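You operate a simulated robot arm through the tools that you are given. There is no shell and no other tool. Be economical: measure what you need, move in short steps, check, and stop when the job is done.

You are at the controls of a simulated two-armed robot. One attempt, no reset.

## Task
Close up the loaded bowl tumbler and start it on low.
Fine: lid on and nut tight first; switch the top socket on, turn the knob to low and leave it running.

Only the result counts: the job must be done as asked and must still hold three seconds after the hand-in. Knocking over, shifting, dropping, spilling or breaking anything else fails it. A push-on lid holds only when it is set on centred and level and pressed home; a screw cap is set on level and turned clockwise until tight.

## Robot
Two 6-joint arms with two-finger parallel grippers on one trunk that stands fixed in place. Base frame: the origin is at the foot of the trunk, x ahead of it, y to its left, z up. Readings come in m, degrees, newtons and seconds.
The left shoulder is at [0.05, 0.17, 1.316], the right one opposite. Each reaches about 1.092 m from its shoulder. Payload 1.57 kg a hand.
The tool frame of a hand sits at the grasp point between the pads (the TCP): z along the fingers, y along the line on which they close. The tips reach 0.03 m beyond it. The gripper opens to 0.08 m. The fingers are 0.017 m wide and 0.012 m thick; the gripper's body (0.04 by 0.082 m) begins 0.08 m behind the TCP.
Orientation is that of the tool frame in the base frame, as a unit quaternion [x, y, z, w]. With the fingers straight down and closing along the base's y, the tool's x points along the base's -x, its y along +y and its z along -z.

## Interface
- The arms move only by the tool send_rows. It takes "left_commands", "right_commands" or both (then of equal length, played together; a hand with none holds still); each is a list of rows, each an object of numbers (a shift or turn left out is 0, a gripper value left out holds the last): "x", "y", "z": the shift along the base's x, y, z in units of 500 mm (1.0 is 500 mm); "ax", "ay", "az": the turn, a rotation vector about the base's x, y, z in units of 120 degrees (1.0 is 120 degrees); "gripper": the finger opening in mm, from 0 to 80. In form: [{"x": .., "y": .., "z": .., "ax": .., "ay": .., "az": .., "gripper": ..}, ...]. A call has 1 to 12 rows; each row is the pose to reach, as a shift and turn from the pose commanded when the call began. A call with a number of a shift or a turn outside -1 to 1 is refused whole. Each row takes 0.2 s and may step no farther than 0.05 m and 8.6 degrees from the row before; otherwise, or with a gripper value out of range, the whole call is refused. Where a pose cannot be reached the arm comes as near as it can. A force on the tool above 40 N (or 10 N above the force at the start of the call, whichever is more), or a blocked arm, ends the call early, and 0.2 s more pass. The fingers move at their own pace (about 0.045 m/s each) and stop on an object; they squeeze with about 36 N. The grip force told is the motor's: it shows also when the fingers shut on nothing. Time passes only in rows, and 0.2 s behind the last, so rows that repeat a pose let the fingers close. The reply holds the time, the measured pose of the TCP, the force on the tool along the base axes, the opening and the grip force, in the units named above and with some noise, with the torque about the TCP (base axes, N m) and any sound that the robot's microphone picked up, and new pictures: "views" is both (left out), scene, wrist or none (wrist: the cameras of the hands that moved).
- Cameras (640 x 400 px; columns grow to the right, rows downward): "scene" is now at [0.0388, 0.0258, 1.8881]; the picture's right is [0.30, -0.96, 0.00], its down [-0.69, -0.21, -0.69] and it looks along [0.66, 0.21, -0.72] (base axes); focal length 352 px, centre (320, 200). "left" rides on the left gripper at [0.072, 0.007, -0.122] in its tool frame; the picture's right is [-0.09, 1.00, 0.00], its down [-0.84, -0.08, -0.54] and it looks along [-0.54, -0.05, 0.84] (tool axes); focal length 238 px, centre (320, 200). "right" rides on the right gripper at [0.072, -0.007, -0.122] in its tool frame; the picture's right is [0.09, 1.00, 0.00], its down [-0.84, 0.08, -0.54] and it looks along [-0.54, 0.05, 0.84] (tool axes); focal length 238 px, centre (320, 200). There is no depth. A picture from a camera that has moved, and an enlarged one, comes with that camera's place and axes in the base frame and with its lens.
- move_column(by): slides the trunk up (or, below 0, down) by that many m; the arms and the scene camera ride with it, the base frame stays. It gives what a move gives, with no picture.
- head_to(pan, tilt): turns the head with the scene camera to pan (to the left, within 86 degrees either way) and tilt (down, from -29 to 69), counted from straight ahead of the robot. It gives what a move gives, and a new picture of the scene camera.
- zoom(camera, box): a new picture of the part [left, top, right, bottom] of that camera's present view, enlarged. It takes no simulated time.
- hand_in(): hands the job in; it is judged then, once.

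Go step by step. Nothing tells you positions but the pictures and the camera data: compare them with the known pose of the tool, close in by small moves and look again before you grip or let go. The budget is 120 turns and 200 pictures, counting those below and the enlarged ones. Unless the task says otherwise, let go and move clear before handing in.

The tools are called after "Request:" by a JSON object that holds its "method" and its "body". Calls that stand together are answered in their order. send_rows: Moves the arms, as the interface text tells. Its arguments: {"type":"object","properties":{"left_commands":{"type":"array","items":{"type":"object","properties":{"x":{"type":"number"},"y":{"type":"number"},"z":{"type":"number"},"ax":{"type":"number"},"ay":{"type":"number"},"az":{"type":"number"},"gripper":{"type":"number"}}}},"right_commands":{"type":"array","items":{"type":"object","properties":{"x":{"type":"number"},"y":{"type":"number"},"z":{"type":"number"},"ax":{"type":"number"},"ay":{"type":"number"},"az":{"type":"number"},"gripper":{"type":"number"}}}},"views":{"type":"string","enum":["both","scene","wrist","none"]}},"required":[]} The other tools are called the same way: move_column (by) slides the trunk up or down; head_to (pan, tilt) turns the head that bears the scene camera; zoom (camera, box) takes an enlarged picture of a part of a camera's view; hand_in () hands the job in.

At the start:

```text
time_s: 0.0
left_ee_pos: [0.481, 0.5239, 1.206]
left_tcp_rot: [-0.001, 1.0, 0.0, 0.0]
left_force: [0.1, 0.6, 0.5]
left_torque: [-0.02, 0.02, -0.01]
left_gripper_width: 0.0801
left_grasp_force: 0.0
right_ee_pos: [0.7713, 0.0048, 1.2063]
right_tcp_rot: [-0.001, 1.0, 0.001, 0.001]
right_force: [-0.7, 0.0, 0.2]
right_torque: [0.04, 0.01, -0.02]
right_gripper_width: 0.0802
right_grasp_force: 0.1
trunk travel left (down, up): [-0.931, 0.039]
head pan, tilt: [17.2, 46.0]
```

scene: 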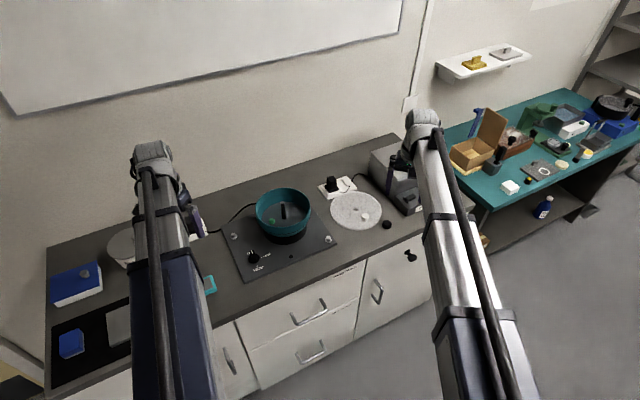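
right: 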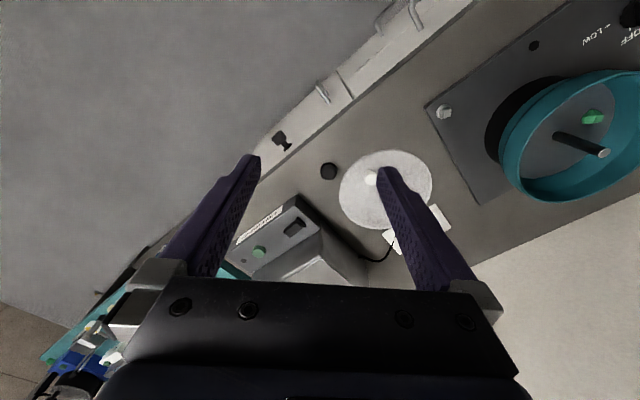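
left: 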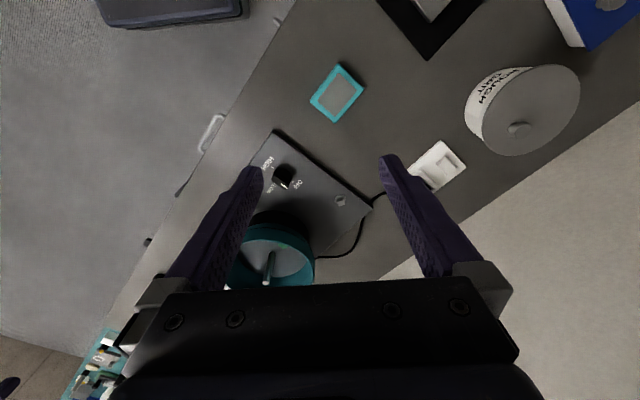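

I see a bowl tumbler on a bench with a central spindle, a translucent lid disc to its right, and a dark nut nearby. I'll enlarge the views to identify the parts.

Request:
{"method": "zoom", "body": {"camera": "scene", "box": [210, 150, 430, 290]}}

Request:
{"method": "zoom", "body": {"camera": "right", "box": [220, 20, 640, 280]}}

Request:
{"method": "zoom", "body": {"camera": "left", "box": [220, 100, 500, 290]}}

```text
2.86 times, centred on (320, 220) of scene
camera zoom: at [0.0388, 0.0258, 1.8881], right [0.3, -0.96, 0.0], down [-0.69, -0.21, -0.69], along [0.66, 0.21, -0.72], focal length 1004 px, centre (320, 143)
```

zoom: 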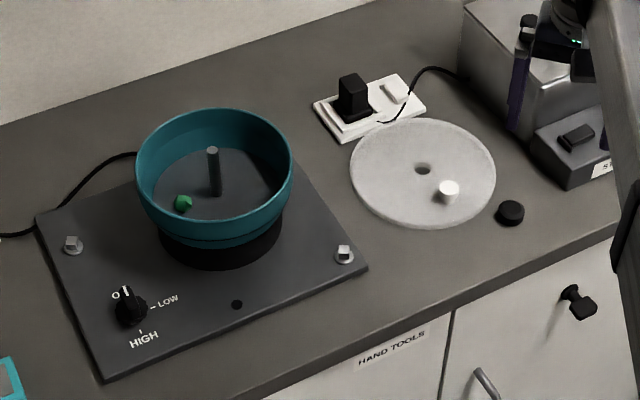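

```text
1.52 times, centred on (430, 150) of right
camera zoom: at [0.6993, -0.0023, 1.328], right [-0.09, 1.0, 0.0], down [0.84, 0.08, 0.54], along [0.54, 0.05, -0.84], focal length 363 px, centre (152, 276)
```

zoom: 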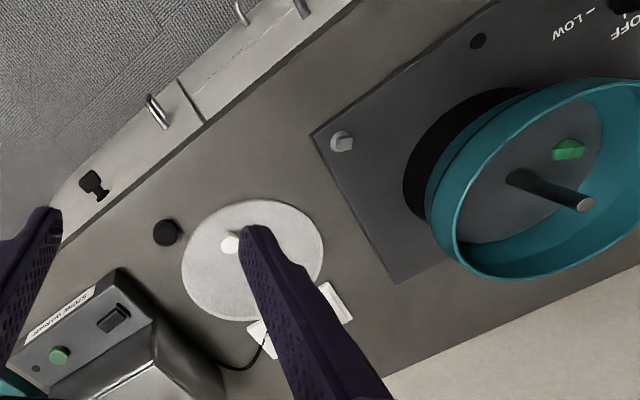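

```text
2.11 times, centred on (360, 195) of left
camera zoom: at [0.4098, 0.5296, 1.329], right [0.09, 1.0, 0.0], down [0.84, -0.08, 0.54], along [0.54, -0.05, -0.84], focal length 502 px, centre (236, 210)
```

zoom: 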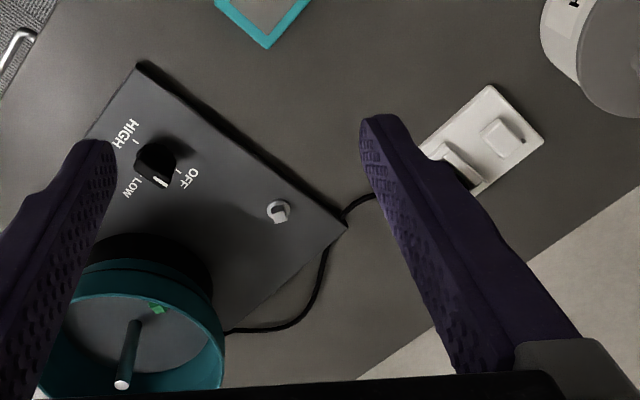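

The lid lies flat on the bench right of the machine, with a centre hole and an off-centre white knob. The black nut is beside it. I'll move the right hand aside and look at the area behind the left arm by shifting the left arm.

Request:
{"method": "send_rows", "body": {"right_commands": [{"x": -0.02, "y": -0.08}, {"x": -0.04, "y": -0.16}, {"x": -0.06, "y": -0.24}, {"x": -0.08, "y": -0.32}, {"x": -0.1, "y": -0.4}, {"x": -0.1, "y": -0.4}], "left_commands": [{"x": 0.05, "y": 0.08}, {"x": 0.1, "y": 0.16}, {"x": 0.15, "y": 0.24}, {"x": 0.15, "y": 0.32}, {"x": 0.15, "y": 0.32}, {"x": 0.15, "y": 0.32}]}}

```text
time_s: 1.4
left_ee_pos: [0.5559, 0.6837, 1.2059]
left_tcp_rot: [0.0, 1.0, 0.0, 0.0]
left_force: [0.4, 0.8, -0.7]
left_torque: [0.04, 0.01, -0.02]
left_gripper_width: 0.0797
left_grasp_force: 0.1
right_ee_pos: [0.7203, -0.1948, 1.2059]
right_tcp_rot: [0.001, 1.0, 0.0, 0.001]
right_force: [0.7, 0.0, -1.1]
right_torque: [-0.02, 0.03, -0.01]
right_gripper_width: 0.0802
right_grasp_force: 0.2
right hand out of reach, approached as far as the arm can: row 2, 3
trunk travel left (down, up): [-0.931, 0.039]
head pan, tilt: [17.2, 46.0]
camera scene: at [0.0389, 0.0272, 1.888], right [0.3, -0.96, 0.0], down [-0.69, -0.21, -0.69], along [0.66, 0.2, -0.72], focal length 352 px, centre (320, 200)
camera right: at [0.647, -0.2021, 1.3281], right [-0.09, 1.0, 0.0], down [0.84, 0.08, 0.54], along [0.54, 0.05, -0.84], focal length 238 px, centre (320, 200)
camera left: at [0.485, 0.6896, 1.3284], right [0.09, 1.0, 0.0], down [0.84, -0.08, 0.54], along [0.54, -0.05, -0.84], focal length 238 px, centre (320, 200)
```

scene: 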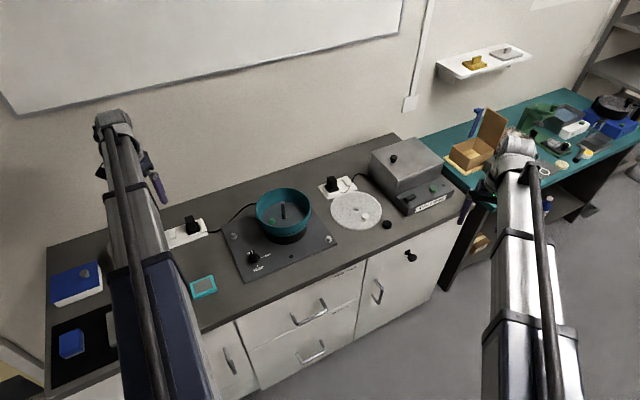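
right: 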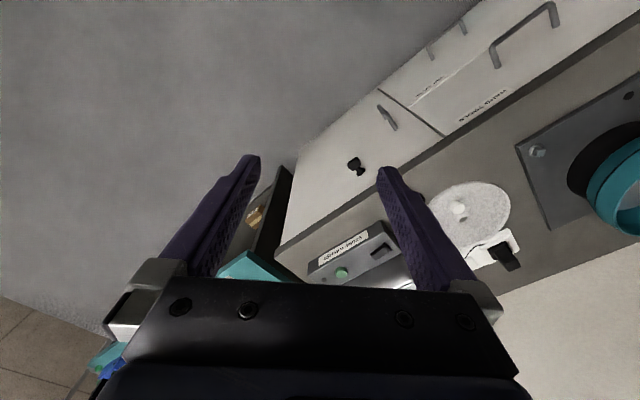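
left: 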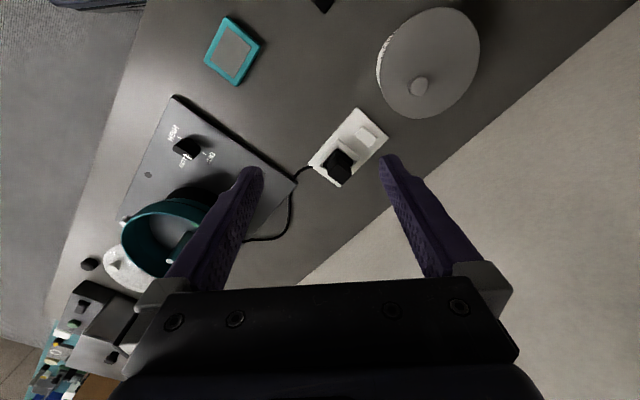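

Request:
{"method": "zoom", "body": {"camera": "left", "box": [270, 90, 420, 190]}}

Request:
{"method": "zoom", "body": {"camera": "scene", "box": [300, 130, 460, 240]}}

Request:
{"method": "zoom", "body": {"camera": "scene", "box": [150, 190, 280, 280]}}

```text
4.00 times, centred on (345, 140) of left
camera zoom: at [0.485, 0.6896, 1.3284], right [0.09, 1.0, 0.0], down [0.84, -0.08, 0.54], along [0.54, -0.05, -0.84], focal length 953 px, centre (220, 440)
```

zoom: 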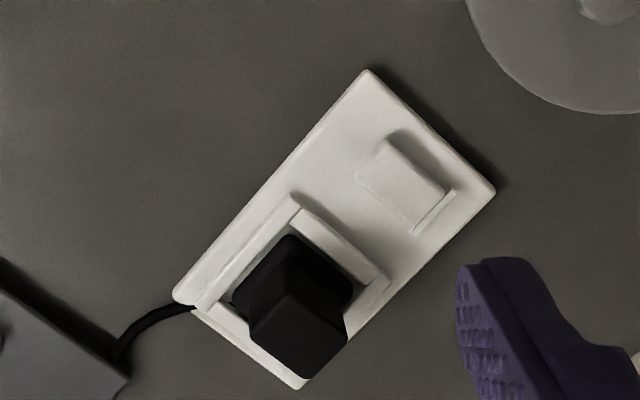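

```text
3.64 times, centred on (380, 185) of scene
camera zoom: at [0.0389, 0.0272, 1.888], right [0.3, -0.96, 0.0], down [-0.69, -0.21, -0.69], along [0.66, 0.2, -0.72], focal length 1278 px, centre (102, 254)
```

zoom: 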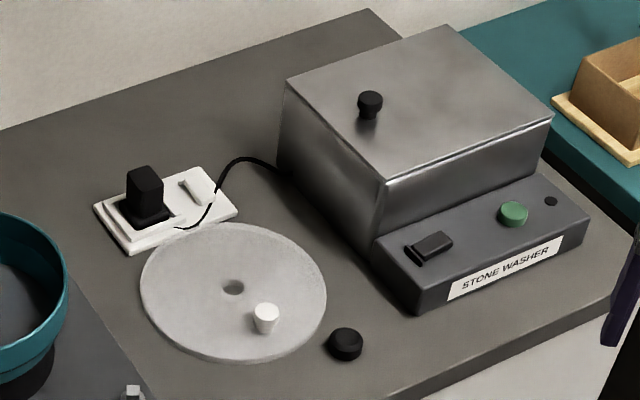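

```text
4.44 times, centred on (215, 235) of scene
camera zoom: at [0.0389, 0.0272, 1.888], right [0.3, -0.96, 0.0], down [-0.69, -0.21, -0.69], along [0.66, 0.2, -0.72], focal length 1562 px, centre (787, 44)
```

zoom: 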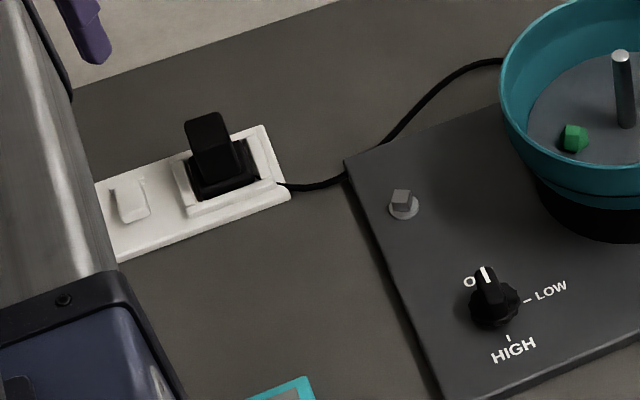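

The left socket feeds the tumbler (the cord leads there), and the knob is at OFF with LOW a quarter turn clockwise. I take the lid knob to be near (0.894, 0.113) and the hole near (0.94, 0.157), so I'll bring the left hand above the lid and turn it so it closes along the radial line.

Request:
{"method": "send_rows", "body": {"left_commands": [{"x": 0.04, "y": -0.07}, {"x": 0.08, "y": -0.14}, {"x": 0.12, "y": -0.21}, {"x": 0.16, "y": -0.28}, {"x": 0.2, "y": -0.35}, {"x": 0.24, "y": -0.42}, {"x": 0.28, "y": -0.49}, {"x": 0.32, "y": -0.56}, {"x": 0.36, "y": -0.63}], "views": "none"}}

Request:
{"method": "send_rows", "body": {"left_commands": [{"x": 0.04, "y": -0.07, "az": -0.06}, {"x": 0.08, "y": -0.14, "az": -0.12}, {"x": 0.12, "y": -0.21, "az": -0.18}, {"x": 0.16, "y": -0.28, "az": -0.24}, {"x": 0.2, "y": -0.35, "az": -0.3}, {"x": 0.24, "y": -0.42, "az": -0.36}, {"x": 0.26, "y": -0.49, "az": -0.38}, {"x": 0.27, "y": -0.51, "az": -0.38}]}}

```text
time_s: 3.4
left_ee_pos: [0.7347, 0.3695, 1.2059]
left_tcp_rot: [0.0, 1.0, -0.001, 0.0]
left_force: [0.1, 0.2, -0.3]
left_torque: [0.03, 0.0, 0.02]
left_gripper_width: 0.08
left_grasp_force: 0.1
right_ee_pos: [0.7194, -0.1947, 1.2051]
right_tcp_rot: [0.0, 1.0, -0.001, 0.0]
right_force: [-0.2, 0.2, 0.2]
right_torque: [-0.02, 0.03, 0.0]
right_gripper_width: 0.08
right_grasp_force: 0.0
trunk travel left (down, up): [-0.931, 0.039]
head pan, tilt: [17.2, 46.0]
```

```text
time_s: 5.2
left_ee_pos: [0.8728, 0.112, 1.2068]
left_tcp_rot: [0.389, 0.921, 0.0, 0.0]
left_force: [0.0, -0.3, -0.5]
left_torque: [-0.02, 0.03, 0.03]
left_gripper_width: 0.08
left_grasp_force: 0.1
left hand out of reach, approached as far as the arm can: row 4
right_ee_pos: [0.7192, -0.1951, 1.2057]
right_tcp_rot: [0.0, 1.0, -0.001, 0.0]
right_force: [-0.5, 0.4, 0.1]
right_torque: [0.0, -0.01, 0.02]
right_gripper_width: 0.08
right_grasp_force: 0.1
trunk travel left (down, up): [-0.931, 0.039]
head pan, tilt: [17.2, 46.0]
camera scene: at [0.039, 0.026, 1.8881], right [0.3, -0.96, 0.0], down [-0.69, -0.21, -0.69], along [0.66, 0.21, -0.72], focal length 352 px, centre (320, 200)
camera left: at [0.8295, 0.1673, 1.3289], right [0.78, 0.63, 0.0], down [0.53, -0.65, 0.54], along [0.34, -0.42, -0.84], focal length 238 px, centre (320, 200)
```

scene: 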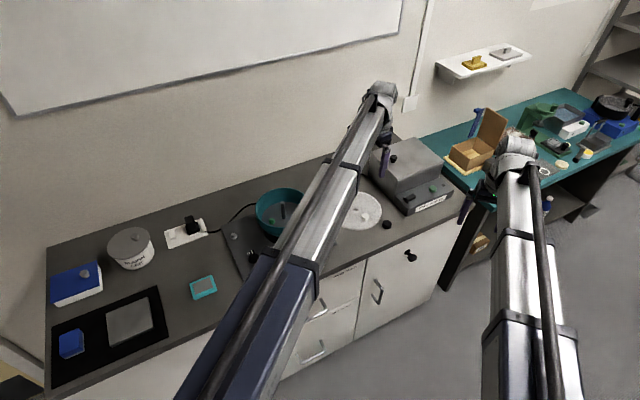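
left: 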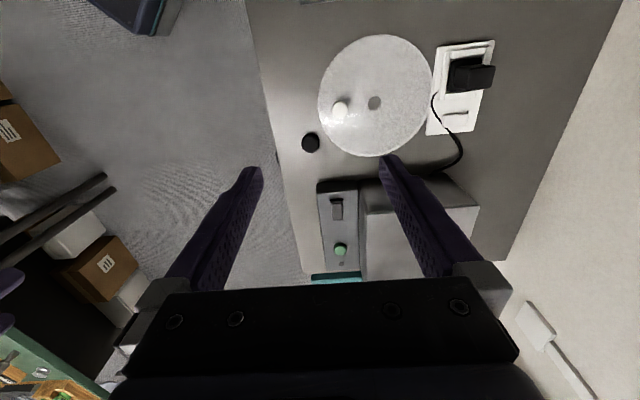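

The left view shows the lid's knob and hole clearly; the knob works out to about (0.909, 0.1235). I'll move over it and descend part way, then look again.

Request:
{"method": "send_rows", "body": {"left_commands": [{"x": 0.036, "y": 0.012, "z": -0.06}, {"x": 0.072, "y": 0.023, "z": -0.12}, {"x": 0.072, "y": 0.023, "z": -0.2}, {"x": 0.072, "y": 0.023, "z": -0.28}, {"x": 0.072, "y": 0.023, "z": -0.34}, {"x": 0.072, "y": 0.023, "z": -0.34}], "views": "wrist"}}

```text
time_s: 6.6
left_ee_pos: [0.9056, 0.1162, 1.2055]
left_tcp_rot: [0.387, 0.922, 0.0, 0.0]
left_force: [0.8, -0.1, -0.2]
left_torque: [-0.02, 0.01, 0.02]
left_gripper_width: 0.08
left_grasp_force: 0.0
left hand out of reach, approached as far as the arm can: row 1, 2, 3, 4, 5, 6
right_ee_pos: [0.7192, -0.1958, 1.2055]
right_tcp_rot: [0.0, 1.0, 0.0, 0.0]
right_force: [-0.1, 0.1, -0.1]
right_torque: [0.0, -0.02, -0.02]
right_gripper_width: 0.0799
right_grasp_force: 0.1
trunk travel left (down, up): [-0.931, 0.039]
head pan, tilt: [17.2, 46.0]
camera left: at [0.8612, 0.1711, 1.329], right [0.78, 0.63, 0.0], down [0.53, -0.65, 0.54], along [0.34, -0.42, -0.84], focal length 238 px, centre (320, 200)
```

left: 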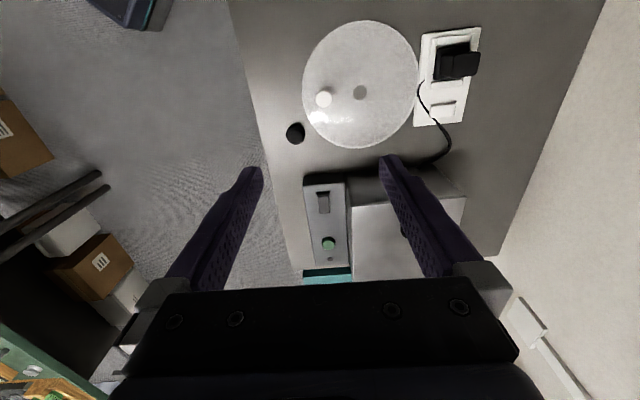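

The left hand is near its reach limit at this height, so I'll slide the trunk down to bring the shoulder level with the work.

Request:
{"method": "move_column", "body": {"by": -0.18}}

Request:
{"method": "send_rows", "body": {"left_commands": [{"x": 0.006, "y": 0.012, "z": -0.02}]}}

```text
time_s: 8.6
left_ee_pos: [0.9054, 0.1163, 1.0265]
left_tcp_rot: [0.387, 0.922, -0.001, 0.0]
left_force: [0.3, -0.2, -0.7]
left_torque: [0.0, -0.01, 0.0]
left_gripper_width: 0.0799
left_grasp_force: 0.0
right_ee_pos: [0.7202, -0.1956, 1.0265]
right_tcp_rot: [0.0, 1.0, 0.0, 0.0]
right_force: [0.3, -0.5, 0.4]
right_torque: [0.0, 0.0, -0.02]
right_gripper_width: 0.0798
right_grasp_force: 0.1
trunk travel left (down, up): [-0.751, 0.219]
head pan, tilt: [17.2, 46.0]
```

```text
time_s: 9.0
left_ee_pos: [0.9077, 0.1228, 1.0268]
left_tcp_rot: [0.388, 0.922, 0.0, 0.0]
left_force: [0.2, 0.6, -0.8]
left_torque: [0.02, 0.0, -0.01]
left_gripper_width: 0.0801
left_grasp_force: 0.1
left hand out of reach, approached as far as the arm can: row 1
right_ee_pos: [0.7194, -0.1964, 1.0264]
right_tcp_rot: [0.0, 1.0, 0.0, 0.0]
right_force: [0.7, 0.9, -1.0]
right_torque: [0.01, -0.01, 0.01]
right_gripper_width: 0.0802
right_grasp_force: 0.1
trunk travel left (down, up): [-0.751, 0.219]
head pan, tilt: [17.2, 46.0]
camera scene: at [0.0389, 0.0259, 1.7081], right [0.3, -0.96, 0.0], down [-0.69, -0.21, -0.69], along [0.66, 0.21, -0.72], focal length 352 px, centre (320, 200)
camera left: at [0.8639, 0.177, 1.149], right [0.78, 0.63, 0.0], down [0.53, -0.65, 0.54], along [0.34, -0.42, -0.84], focal length 238 px, centre (320, 200)
```

scene: 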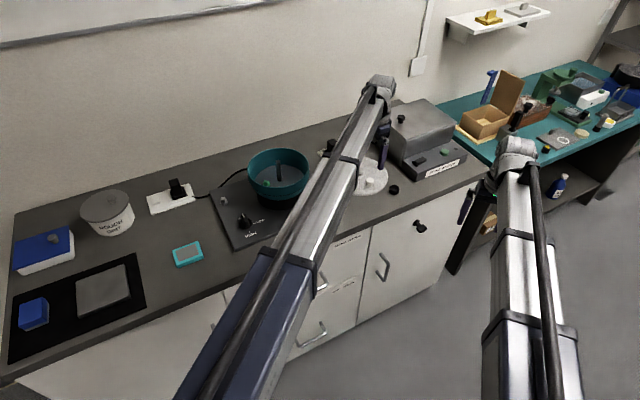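
left: 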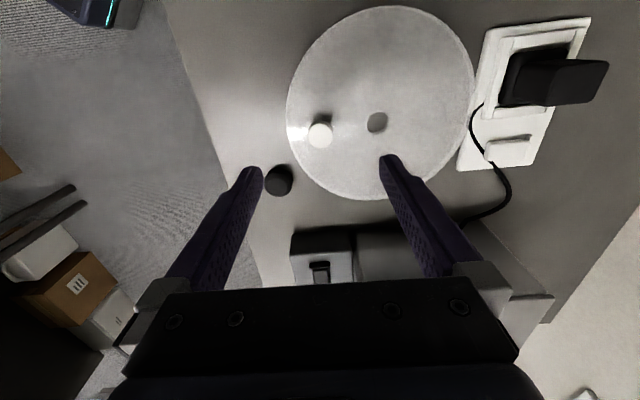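

The hand is centred over the lid's knob, whose top is about 0.915 high. The arm is at full stretch, so I'll keep lowering with the trunk.

Request:
{"method": "move_column", "body": {"by": -0.07}}

Request:
{"method": "send_rows", "body": {"left_commands": [{"x": 0.0, "y": 0.0, "z": -0.01}], "views": "wrist"}}

```text
time_s: 10.1
left_ee_pos: [0.9073, 0.1213, 0.9562]
left_tcp_rot: [0.388, 0.922, 0.0, 0.0]
left_force: [-0.1, -0.1, 0.4]
left_torque: [0.01, -0.02, -0.01]
left_gripper_width: 0.08
left_grasp_force: 0.0
right_ee_pos: [0.7191, -0.1962, 0.9555]
right_tcp_rot: [0.001, 1.0, 0.0, 0.0]
right_force: [-0.1, -0.3, 0.8]
right_torque: [-0.01, -0.02, 0.0]
right_gripper_width: 0.0803
right_grasp_force: 0.1
trunk travel left (down, up): [-0.681, 0.289]
head pan, tilt: [17.2, 46.0]
```

```text
time_s: 10.5
left_ee_pos: [0.907, 0.1207, 0.9564]
left_tcp_rot: [0.387, 0.922, 0.0, 0.0]
left_force: [0.7, 1.4, 0.0]
left_torque: [0.0, 0.0, 0.02]
left_gripper_width: 0.0799
left_grasp_force: 0.2
left hand out of reach, approached as far as the arm can: row 1
right_ee_pos: [0.7196, -0.1962, 0.9574]
right_tcp_rot: [0.0, 1.0, 0.0, 0.0]
right_force: [0.4, -0.7, -0.4]
right_torque: [-0.01, -0.02, 0.01]
right_gripper_width: 0.0799
right_grasp_force: 0.1
trunk travel left (down, up): [-0.681, 0.289]
head pan, tilt: [17.2, 46.0]
camera left: at [0.8638, 0.1767, 1.0791], right [0.78, 0.63, 0.0], down [0.53, -0.65, 0.54], along [0.34, -0.42, -0.84], focal length 238 px, centre (320, 200)
```

left: 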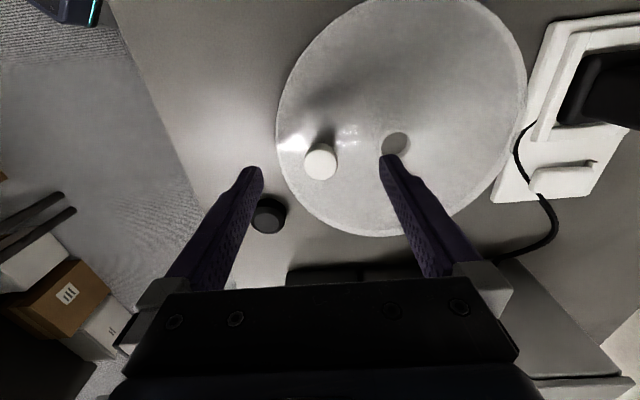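

The knob sits centred between the fingers. I'll narrow the gripper, then lower a bit more with the trunk.

Request:
{"method": "send_rows", "body": {"left_commands": [{"gripper": 46}, {"gripper": 46}, {"gripper": 46}], "views": "none"}}

Request:
{"method": "move_column", "body": {"by": -0.016}}

Request:
{"method": "send_rows", "body": {"left_commands": [{"gripper": 46}], "views": "wrist"}}

```text
time_s: 11.3
left_ee_pos: [0.9081, 0.1212, 0.9558]
left_tcp_rot: [0.387, 0.922, 0.0, 0.0]
left_force: [0.2, 0.3, -0.1]
left_torque: [0.0, 0.0, 0.01]
left_gripper_width: 0.0458
left_grasp_force: 0.0
right_ee_pos: [0.7192, -0.196, 0.9567]
right_tcp_rot: [-0.001, 1.0, 0.0, 0.0]
right_force: [0.5, -0.5, 0.7]
right_torque: [0.02, 0.01, -0.01]
right_gripper_width: 0.0801
right_grasp_force: 0.2
trunk travel left (down, up): [-0.681, 0.289]
head pan, tilt: [17.2, 46.0]
```

```text
time_s: 11.9
left_ee_pos: [0.9078, 0.1217, 0.9399]
left_tcp_rot: [0.388, 0.922, 0.0, 0.0]
left_force: [-0.9, -0.4, -0.3]
left_torque: [0.02, -0.02, 0.0]
left_gripper_width: 0.0461
left_grasp_force: 0.0
right_ee_pos: [0.7189, -0.1959, 0.9403]
right_tcp_rot: [0.0, 1.0, 0.0, 0.0]
right_force: [-1.4, 0.1, 0.9]
right_torque: [0.0, 0.01, 0.01]
right_gripper_width: 0.0801
right_grasp_force: 0.1
trunk travel left (down, up): [-0.665, 0.305]
head pan, tilt: [17.2, 46.0]
```

```text
time_s: 12.3
left_ee_pos: [0.9088, 0.1213, 0.9404]
left_tcp_rot: [0.388, 0.922, 0.0, -0.001]
left_force: [-0.1, -0.4, 0.5]
left_torque: [-0.01, 0.0, 0.01]
left_gripper_width: 0.0458
left_grasp_force: 0.1
right_ee_pos: [0.7197, -0.1964, 0.941]
right_tcp_rot: [0.001, 1.0, 0.0, -0.001]
right_force: [0.3, 0.6, -0.2]
right_torque: [-0.01, 0.02, -0.03]
right_gripper_width: 0.0801
right_grasp_force: 0.1
trunk travel left (down, up): [-0.665, 0.305]
head pan, tilt: [17.2, 46.0]
camera left: at [0.8638, 0.1767, 1.0631], right [0.78, 0.63, 0.0], down [0.53, -0.65, 0.54], along [0.34, -0.42, -0.84], focal length 238 px, centre (320, 200)
```

left: 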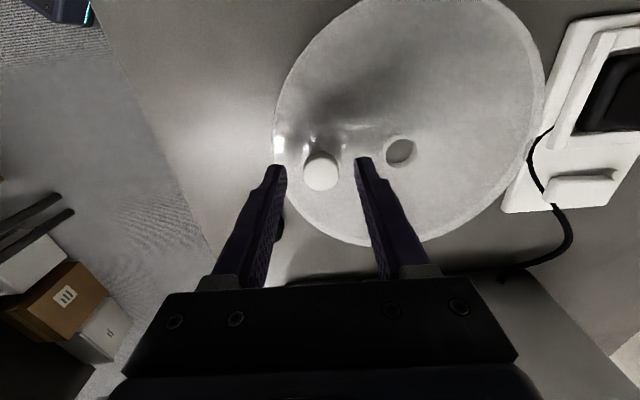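

Request:
{"method": "move_column", "body": {"by": -0.008}}

Request:
{"method": "zoom", "body": {"camera": "left", "box": [240, 110, 440, 235]}}

```text
time_s: 12.9
left_ee_pos: [0.9083, 0.1209, 0.9335]
left_tcp_rot: [0.387, 0.922, 0.001, 0.0]
left_force: [-0.2, -0.3, -0.2]
left_torque: [-0.03, -0.02, -0.01]
left_gripper_width: 0.0461
left_grasp_force: 0.1
right_ee_pos: [0.7202, -0.1967, 0.9331]
right_tcp_rot: [0.0, 1.0, 0.001, 0.0]
right_force: [-0.8, -0.9, 1.0]
right_torque: [-0.02, -0.01, -0.01]
right_gripper_width: 0.0798
right_grasp_force: 0.1
trunk travel left (down, up): [-0.657, 0.313]
head pan, tilt: [17.2, 46.0]
```

```text
3.20 times, centred on (340, 172) of left
camera zoom: at [0.8637, 0.1767, 1.0551], right [0.78, 0.63, 0.0], down [0.53, -0.65, 0.54], along [0.34, -0.42, -0.84], focal length 763 px, centre (256, 288)
```

zoom: 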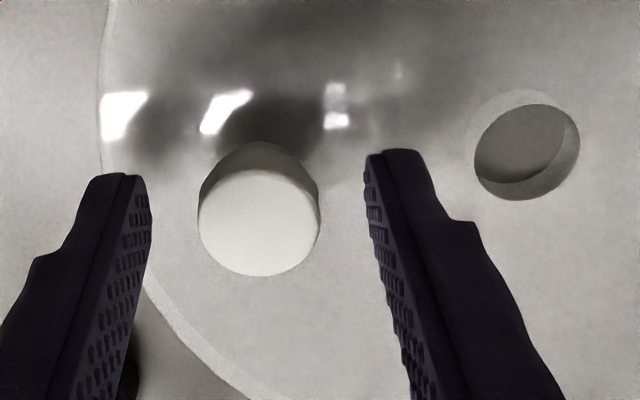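

Request:
{"method": "move_column", "body": {"by": -0.006}}

Request:
{"method": "zoom", "body": {"camera": "left", "box": [240, 110, 440, 235]}}

```text
time_s: 13.4
left_ee_pos: [0.9082, 0.1217, 0.9261]
left_tcp_rot: [0.388, 0.922, 0.0, 0.001]
left_force: [0.4, 0.2, -0.2]
left_torque: [-0.02, -0.02, 0.01]
left_gripper_width: 0.0461
left_grasp_force: 0.1
right_ee_pos: [0.7215, -0.1953, 0.9261]
right_tcp_rot: [0.001, 1.0, 0.0, -0.001]
right_force: [-0.4, -0.6, 0.4]
right_torque: [0.0, -0.04, -0.03]
right_gripper_width: 0.0803
right_grasp_force: 0.1
trunk travel left (down, up): [-0.651, 0.319]
head pan, tilt: [17.2, 46.0]
```

```text
3.20 times, centred on (340, 172) of left
camera zoom: at [0.8637, 0.1767, 1.0491], right [0.78, 0.63, 0.0], down [0.53, -0.65, 0.54], along [0.34, -0.42, -0.84], focal length 763 px, centre (256, 288)
```

zoom: 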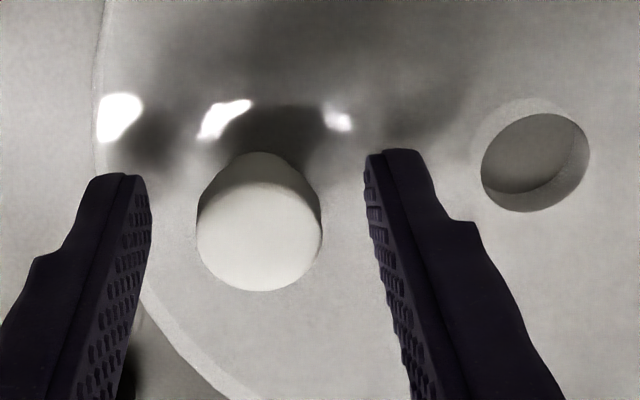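

Request:
{"method": "move_column", "body": {"by": -0.004}}

```text
time_s: 14.0
left_ee_pos: [0.9089, 0.1205, 0.9209]
left_tcp_rot: [0.388, 0.922, 0.0, 0.0]
left_force: [0.9, 0.4, -0.3]
left_torque: [0.02, 0.0, -0.01]
left_gripper_width: 0.0463
left_grasp_force: 0.1
right_ee_pos: [0.7203, -0.1957, 0.9226]
right_tcp_rot: [-0.001, 1.0, 0.0, 0.001]
right_force: [0.0, 0.4, 0.1]
right_torque: [0.01, 0.0, 0.01]
right_gripper_width: 0.0802
right_grasp_force: 0.1
trunk travel left (down, up): [-0.647, 0.323]
head pan, tilt: [17.2, 46.0]
```

Request:
{"method": "send_rows", "body": {"left_commands": [{"gripper": 30}, {"gripper": 20}, {"gripper": 20}, {"gripper": 20}], "views": "wrist"}}

```text
time_s: 15.0
left_ee_pos: [0.9073, 0.1214, 0.9222]
left_tcp_rot: [0.388, 0.922, 0.0, 0.001]
left_force: [0.8, 0.2, 0.0]
left_torque: [-0.02, 0.05, 0.03]
left_gripper_width: 0.0236
left_grasp_force: 36.3
right_ee_pos: [0.7199, -0.1965, 0.9219]
right_tcp_rot: [0.0, 1.0, 0.0, 0.0]
right_force: [0.0, -0.1, 1.0]
right_torque: [-0.02, 0.0, 0.05]
right_gripper_width: 0.0802
right_grasp_force: 0.0
trunk travel left (down, up): [-0.647, 0.323]
head pan, tilt: [17.2, 46.0]
camera left: at [0.8638, 0.1767, 1.045], right [0.78, 0.63, 0.0], down [0.53, -0.65, 0.54], along [0.34, -0.42, -0.84], focal length 238 px, centre (320, 200)
```

left: 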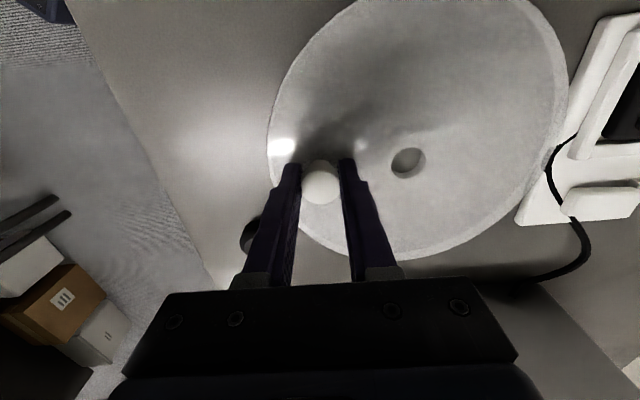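

The knob is gripped at 23.6 mm. I'll lift a little with the trunk and check that the lid hangs level.

Request:
{"method": "move_column", "body": {"by": 0.04}}

Request:
{"method": "send_rows", "body": {"left_commands": [{"gripper": 20}]}}

```text
time_s: 15.8
left_ee_pos: [0.9081, 0.1203, 0.9622]
left_tcp_rot: [0.388, 0.922, 0.0, 0.0]
left_force: [-0.2, -1.0, -1.3]
left_torque: [-0.09, 0.03, -0.03]
left_gripper_width: 0.0236
left_grasp_force: 36.3
right_ee_pos: [0.7193, -0.1956, 0.961]
right_tcp_rot: [0.001, 1.0, 0.0, 0.0]
right_force: [0.3, 0.6, 0.1]
right_torque: [0.0, 0.02, 0.03]
right_gripper_width: 0.0802
right_grasp_force: 0.1
trunk travel left (down, up): [-0.687, 0.283]
head pan, tilt: [17.2, 46.0]
```

```text
time_s: 16.2
left_ee_pos: [0.9084, 0.1208, 0.9618]
left_tcp_rot: [0.388, 0.922, 0.0, -0.001]
left_force: [0.5, -0.2, -1.7]
left_torque: [-0.03, 0.07, 0.05]
left_gripper_width: 0.0236
left_grasp_force: 35.9
right_ee_pos: [0.721, -0.1949, 0.9614]
right_tcp_rot: [0.0, 1.0, 0.0, 0.0]
right_force: [-0.1, 0.3, 0.0]
right_torque: [0.01, -0.01, -0.02]
right_gripper_width: 0.0799
right_grasp_force: 0.1
trunk travel left (down, up): [-0.687, 0.283]
head pan, tilt: [17.2, 46.0]
camera scene: at [0.0391, 0.0257, 1.644], right [0.3, -0.96, 0.0], down [-0.69, -0.21, -0.69], along [0.66, 0.21, -0.72], focal length 352 px, centre (320, 200)
camera left: at [0.864, 0.1767, 1.0848], right [0.78, 0.63, 0.0], down [0.53, -0.65, 0.54], along [0.34, -0.42, -0.84], focal length 238 px, centre (320, 200)
```

scene: 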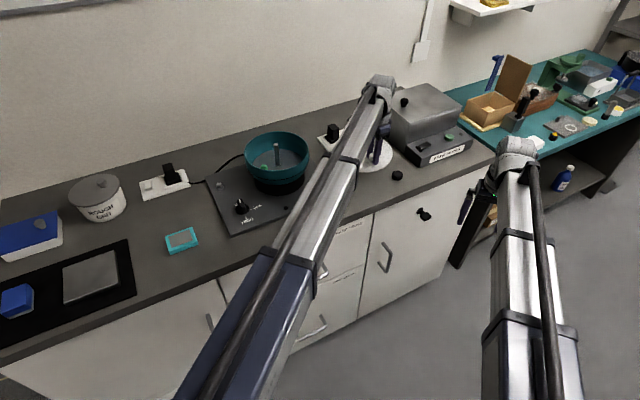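
left: 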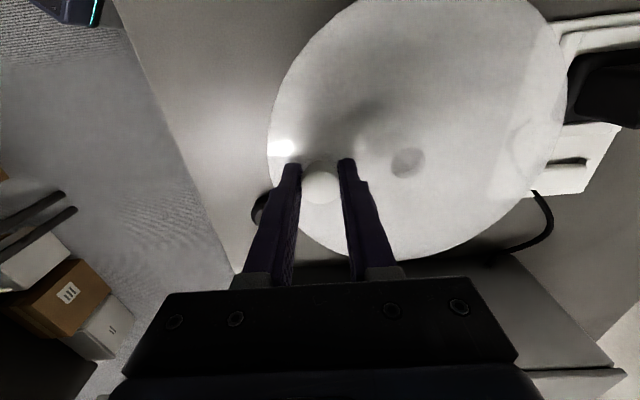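

The lid hangs level and fixed in the grip, with its hole about 59 mm from the TCP along the closing axis. Triangulation puts the spindle tip near (0.784, 0.390, 1.027) and the rim around 1.0, so I'll raise the lid and carry it over, staying above the spindle.

Request:
{"method": "move_column", "body": {"by": 0.16}}

Request:
{"method": "send_rows", "body": {"left_commands": [{"x": -0.033, "y": 0.045}, {"x": -0.066, "y": 0.09}, {"x": -0.099, "y": 0.135}, {"x": -0.132, "y": 0.18}, {"x": -0.165, "y": 0.225}, {"x": -0.198, "y": 0.27}, {"x": -0.231, "y": 0.315}, {"x": -0.264, "y": 0.36}, {"x": -0.297, "y": 0.405}, {"x": -0.33, "y": 0.454}, {"x": -0.33, "y": 0.454}]}}

```text
time_s: 18.0
left_ee_pos: [0.9093, 0.1209, 1.1206]
left_tcp_rot: [0.387, 0.922, 0.0, 0.0]
left_force: [-0.1, 1.1, -1.4]
left_torque: [-0.05, 0.06, 0.02]
left_gripper_width: 0.0237
left_grasp_force: 35.6
right_ee_pos: [0.7188, -0.1957, 1.1218]
right_tcp_rot: [0.0, 1.0, 0.001, 0.001]
right_force: [0.7, -0.6, -0.3]
right_torque: [-0.02, -0.02, -0.02]
right_gripper_width: 0.08
right_grasp_force: 0.1
trunk travel left (down, up): [-0.847, 0.123]
head pan, tilt: [17.2, 46.0]
```

```text
time_s: 20.4
left_ee_pos: [0.7438, 0.348, 1.1222]
left_tcp_rot: [0.388, 0.922, 0.0, 0.001]
left_force: [-0.5, 0.1, -0.9]
left_torque: [-0.07, 0.01, 0.03]
left_gripper_width: 0.0238
left_grasp_force: 35.6
right_ee_pos: [0.7191, -0.196, 1.122]
right_tcp_rot: [0.0, 1.0, 0.0, 0.0]
right_force: [0.3, -0.2, -0.8]
right_torque: [-0.01, -0.01, 0.0]
right_gripper_width: 0.0799
right_grasp_force: 0.1
trunk travel left (down, up): [-0.847, 0.123]
head pan, tilt: [17.2, 46.0]
camera scene: at [0.0393, 0.0253, 1.8041], right [0.3, -0.96, 0.0], down [-0.69, -0.21, -0.69], along [0.66, 0.21, -0.72], focal length 352 px, centre (320, 200)
camera left: at [0.6999, 0.4045, 1.2449], right [0.78, 0.63, 0.0], down [0.53, -0.65, 0.54], along [0.34, -0.42, -0.84], focal length 238 px, centre (320, 200)
```

scene: 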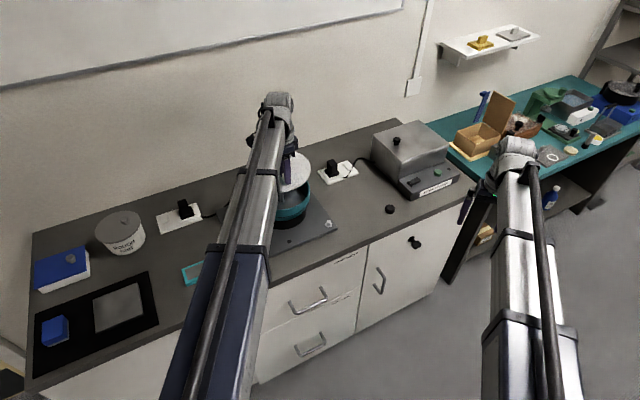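
left: 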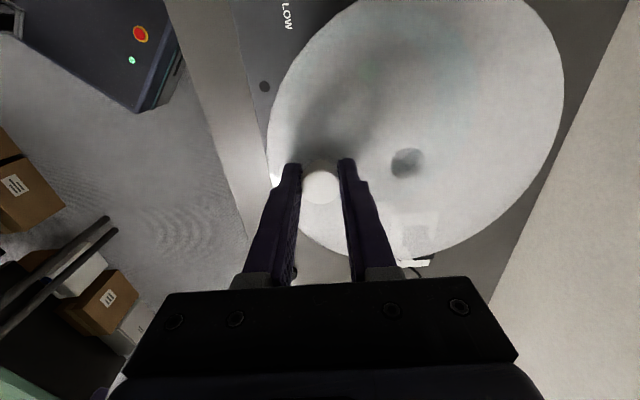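

The lid is over the bowl. I'll look through the hole and also bring the right hand's camera closer for a side view.

Request:
{"method": "zoom", "body": {"camera": "left", "box": [280, 60, 520, 210]}}

Request:
{"method": "zoom", "body": {"camera": "scene", "box": [220, 130, 380, 230]}}

Request:
{"method": "zoom", "body": {"camera": "right", "box": [380, 50, 640, 280]}}

```text
2.67 times, centred on (400, 135) of left
camera zoom: at [0.6999, 0.4045, 1.2449], right [0.78, 0.63, 0.0], down [0.53, -0.65, 0.54], along [0.34, -0.42, -0.84], focal length 636 px, centre (107, 373)
```

zoom: 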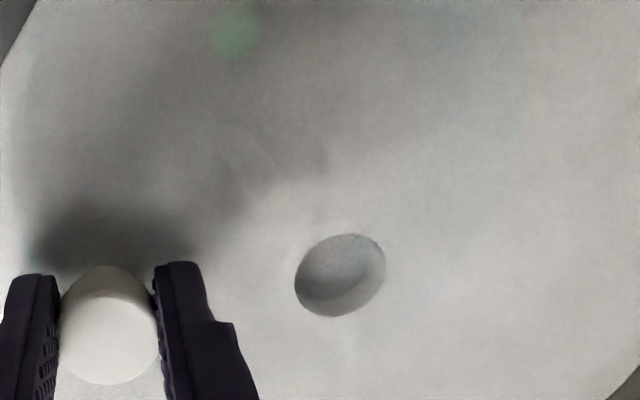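

```text
4.00 times, centred on (300, 180) of scene
camera zoom: at [0.0393, 0.0253, 1.8041], right [0.3, -0.96, 0.0], down [-0.69, -0.21, -0.69], along [0.66, 0.21, -0.72], focal length 1406 px, centre (400, 280)
```

zoom: 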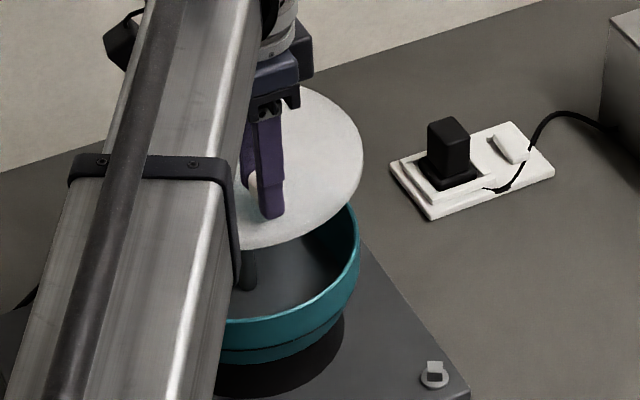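

```text
1.74 times, centred on (510, 165) of right
camera zoom: at [0.6473, -0.203, 1.2438], right [-0.09, 1.0, 0.0], down [0.84, 0.08, 0.54], along [0.54, 0.05, -0.84], focal length 414 px, centre (-10, 261)
```

zoom: 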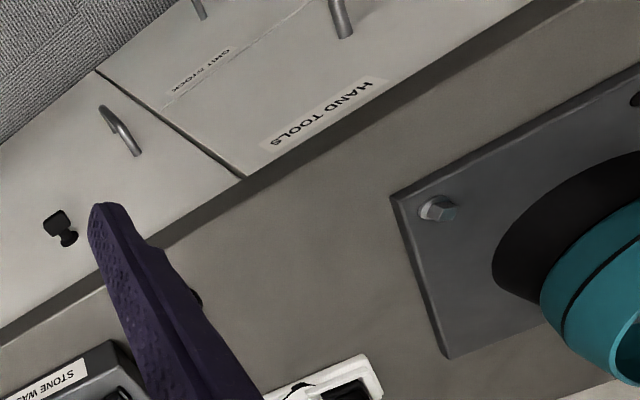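

The geometry is self-consistent, but I want a side view for fine alignment. I'll turn the right hand so its camera looks along +y at the bowl.

Request:
{"method": "send_rows", "body": {"right_commands": [{"x": 0.01, "y": 0.03, "az": 0.068}, {"x": 0.02, "y": 0.06, "az": 0.136}, {"x": 0.03, "y": 0.09, "az": 0.204}, {"x": 0.04, "y": 0.12, "az": 0.272}, {"x": 0.05, "y": 0.15, "az": 0.34}, {"x": 0.06, "y": 0.2, "az": 0.408}, {"x": 0.07, "y": 0.25, "az": 0.476}, {"x": 0.08, "y": 0.3, "z": 0.02, "az": 0.544}, {"x": 0.09, "y": 0.35, "z": 0.04, "az": 0.612}, {"x": 0.1, "y": 0.4, "z": 0.06, "az": 0.68}, {"x": 0.1, "y": 0.44, "z": 0.08, "az": 0.748}], "views": "none"}}

Request:
{"method": "send_rows", "body": {"right_commands": [{"ax": 0.06, "y": 0.02}, {"ax": 0.12, "y": 0.04}, {"ax": 0.18, "y": 0.06}, {"ax": 0.24, "y": 0.08}, {"ax": 0.24, "y": 0.08}]}}

```text
time_s: 22.8
left_ee_pos: [0.7431, 0.3492, 1.1219]
left_tcp_rot: [0.388, 0.922, 0.0, 0.0]
left_force: [0.1, 0.6, -1.0]
left_torque: [-0.06, 0.04, -0.01]
left_gripper_width: 0.0237
left_grasp_force: 35.2
right_ee_pos: [0.7691, 0.0255, 1.122]
right_tcp_rot: [-0.707, 0.708, 0.001, 0.001]
right_force: [0.6, 0.2, -0.1]
right_torque: [-0.02, 0.01, 0.0]
right_gripper_width: 0.0802
right_grasp_force: 0.0
right hand out of reach, approached as far as the arm can: row 8, 9, 10, 11
trunk travel left (down, up): [-0.847, 0.123]
head pan, tilt: [17.2, 46.0]
```

```text
time_s: 24.0
left_ee_pos: [0.7449, 0.3501, 1.1221]
left_tcp_rot: [0.387, 0.922, 0.0, 0.0]
left_force: [1.1, 0.3, -1.6]
left_torque: [-0.06, 0.06, -0.03]
left_gripper_width: 0.0237
left_grasp_force: 35.6
right_ee_pos: [0.7682, 0.065, 1.1497]
right_tcp_rot: [-0.683, 0.686, 0.177, 0.176]
right_force: [0.1, -0.4, 0.1]
right_torque: [0.02, -0.01, 0.0]
right_gripper_width: 0.0802
right_grasp_force: 0.1
right hand out of reach, approached as far as the arm can: row 2, 3, 4, 5
trunk travel left (down, up): [-0.847, 0.123]
head pan, tilt: [17.2, 46.0]
camera scene: at [0.0391, 0.026, 1.804], right [0.3, -0.96, 0.0], down [-0.69, -0.21, -0.69], along [0.66, 0.21, -0.72], focal length 352 px, centre (320, 200)
camera right: at [0.7738, -0.0573, 1.2214], right [-1.0, -0.08, -0.04], down [-0.07, 0.47, 0.88], along [-0.05, 0.88, -0.48], focal length 238 px, centre (320, 200)
```

scene: 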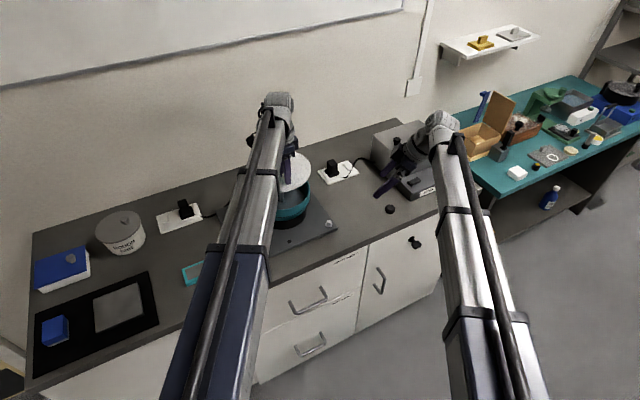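
right: 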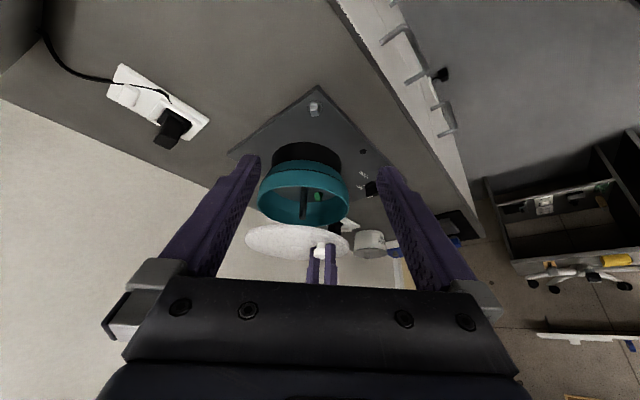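

Request:
{"method": "zoom", "body": {"camera": "right", "box": [220, 130, 400, 280]}}

```text
2.67 times, centred on (310, 205) of right
camera zoom: at [0.7738, -0.0573, 1.2214], right [-1.0, -0.08, -0.04], down [-0.07, 0.47, 0.88], along [-0.05, 0.88, -0.48], focal length 636 px, centre (347, 187)
```

zoom: 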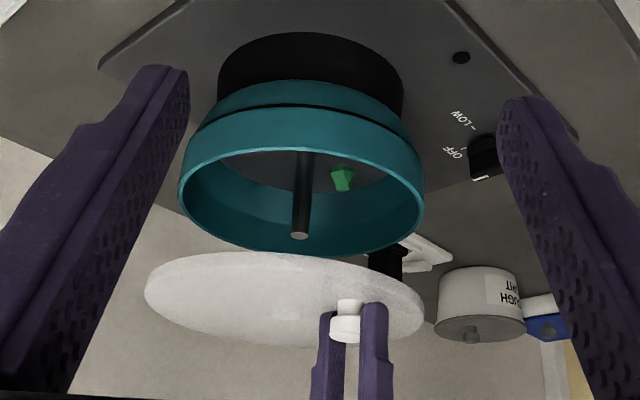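

Request:
{"method": "zoom", "body": {"camera": "right", "box": [250, 180, 350, 242]}}

```text
6.40 times, centred on (300, 211) of right
camera zoom: at [0.7738, -0.0573, 1.2214], right [-1.0, -0.08, -0.04], down [-0.07, 0.47, 0.88], along [-0.05, 0.88, -0.48], focal length 1525 px, centre (448, 130)
```

zoom: 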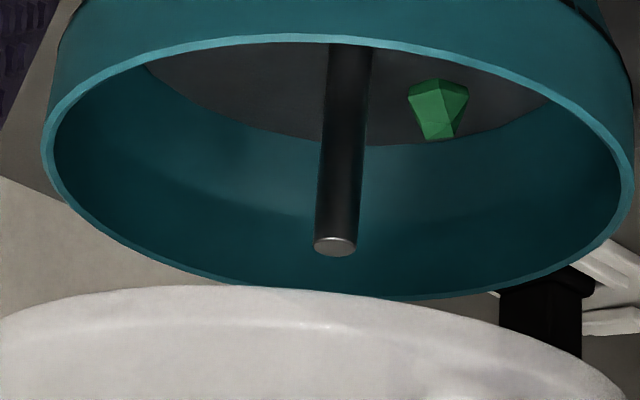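

Request:
{"method": "zoom", "body": {"camera": "right", "box": [235, 210, 360, 288]}}

```text
5.12 times, centred on (298, 249) of right
camera zoom: at [0.7738, -0.0573, 1.2214], right [-1.0, -0.08, -0.04], down [-0.07, 0.47, 0.88], along [-0.05, 0.88, -0.48], focal length 1220 px, centre (435, -51)
```

zoom: 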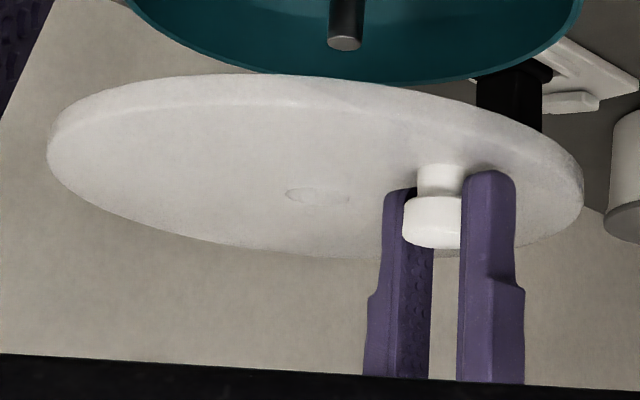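

From the right camera I get spindle (0.783, 0.390) and hole (0.788, 0.3915), with the lid level. I'll correct by -5 mm in x and -1.5 mm in y, and lower to just above the spindle tip.

Request:
{"method": "send_rows", "body": {"left_commands": [{"x": -0.01, "y": -0.003, "z": -0.02}, {"x": -0.01, "y": -0.003, "z": -0.05}, {"x": -0.01, "y": -0.003, "z": -0.08}, {"x": -0.01, "y": -0.003, "z": -0.08}], "views": "none"}}

Request:
{"method": "zoom", "body": {"camera": "right", "box": [235, 200, 360, 278]}}

Request:
{"method": "zoom", "body": {"camera": "left", "box": [340, 110, 480, 200]}}

```text
time_s: 25.0
left_ee_pos: [0.7398, 0.3475, 1.1224]
left_tcp_rot: [0.388, 0.922, 0.0, 0.001]
left_force: [0.1, 0.7, -2.3]
left_torque: [-0.05, 0.03, 0.0]
left_gripper_width: 0.0238
left_grasp_force: 35.4
left hand out of reach, approached as far as the arm can: row 1, 2, 3, 4
right_ee_pos: [0.7688, 0.065, 1.1499]
right_tcp_rot: [-0.683, 0.686, 0.175, 0.176]
right_force: [-0.3, -0.4, 0.1]
right_torque: [-0.01, -0.01, 0.02]
right_gripper_width: 0.08
right_grasp_force: 0.0
trunk travel left (down, up): [-0.847, 0.123]
head pan, tilt: [17.2, 46.0]
```

```text
5.12 times, centred on (298, 239) of right
camera zoom: at [0.7738, -0.0574, 1.2214], right [-1.0, -0.08, -0.04], down [-0.07, 0.47, 0.88], along [-0.05, 0.88, -0.48], focal length 1220 px, centre (435, 0)
```

zoom: 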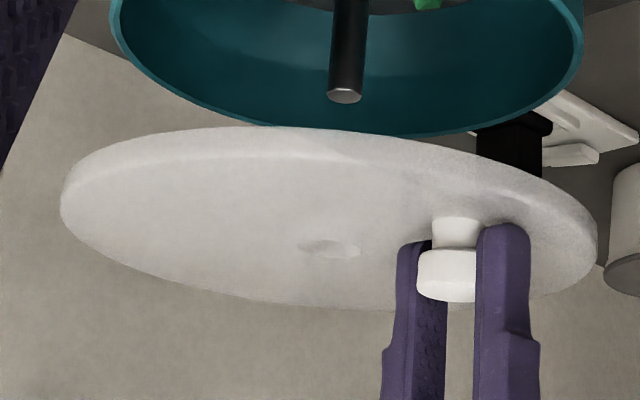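

```text
4.44 times, centred on (410, 155) of left
camera zoom: at [0.695, 0.4038, 1.2449], right [0.78, 0.63, 0.0], down [0.53, -0.65, 0.54], along [0.34, -0.42, -0.84], focal length 1059 px, centre (-80, 400)
```

zoom: 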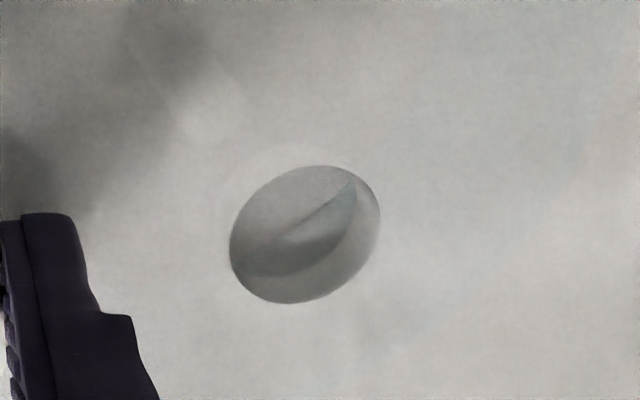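

The arms seem to hold their height relative to the trunk, so I'll lower with the trunk. Alignment from the right camera is now within about 1 mm in x.

Request:
{"method": "move_column", "body": {"by": -0.045}}

Request:
{"method": "zoom", "body": {"camera": "right", "box": [235, 190, 360, 268]}}

Request:
{"method": "zoom", "body": {"camera": "left", "box": [340, 110, 480, 200]}}

```text
time_s: 25.9
left_ee_pos: [0.7397, 0.3484, 1.0778]
left_tcp_rot: [0.388, 0.922, 0.0, -0.001]
left_force: [0.5, 0.4, -1.2]
left_torque: [-0.06, 0.06, 0.04]
left_gripper_width: 0.0238
left_grasp_force: 35.7
right_ee_pos: [0.7678, 0.0645, 1.1047]
right_tcp_rot: [-0.683, 0.687, 0.176, 0.176]
right_force: [0.5, 0.0, 0.5]
right_torque: [-0.02, -0.04, 0.0]
right_gripper_width: 0.0799
right_grasp_force: 0.0
trunk travel left (down, up): [-0.802, 0.168]
head pan, tilt: [17.2, 46.0]
```

```text
5.12 times, centred on (298, 229) of right
camera zoom: at [0.7737, -0.0574, 1.1765], right [-1.0, -0.08, -0.04], down [-0.07, 0.47, 0.88], along [-0.05, 0.88, -0.48], focal length 1220 px, centre (435, 52)
```

zoom: 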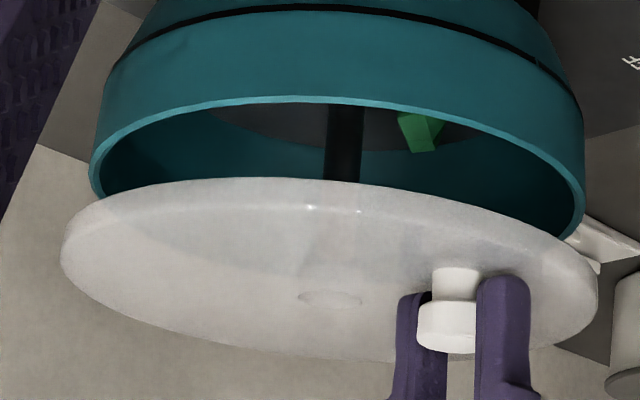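

```text
4.44 times, centred on (410, 155) of left
camera zoom: at [0.6948, 0.4037, 1.2], right [0.78, 0.63, 0.0], down [0.53, -0.65, 0.54], along [0.34, -0.42, -0.84], focal length 1059 px, centre (-80, 400)
```

zoom: 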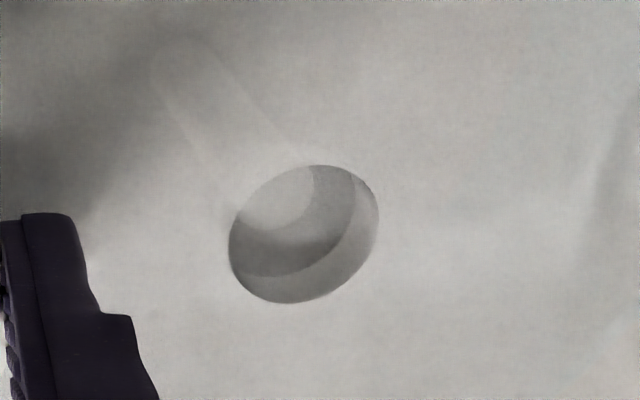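

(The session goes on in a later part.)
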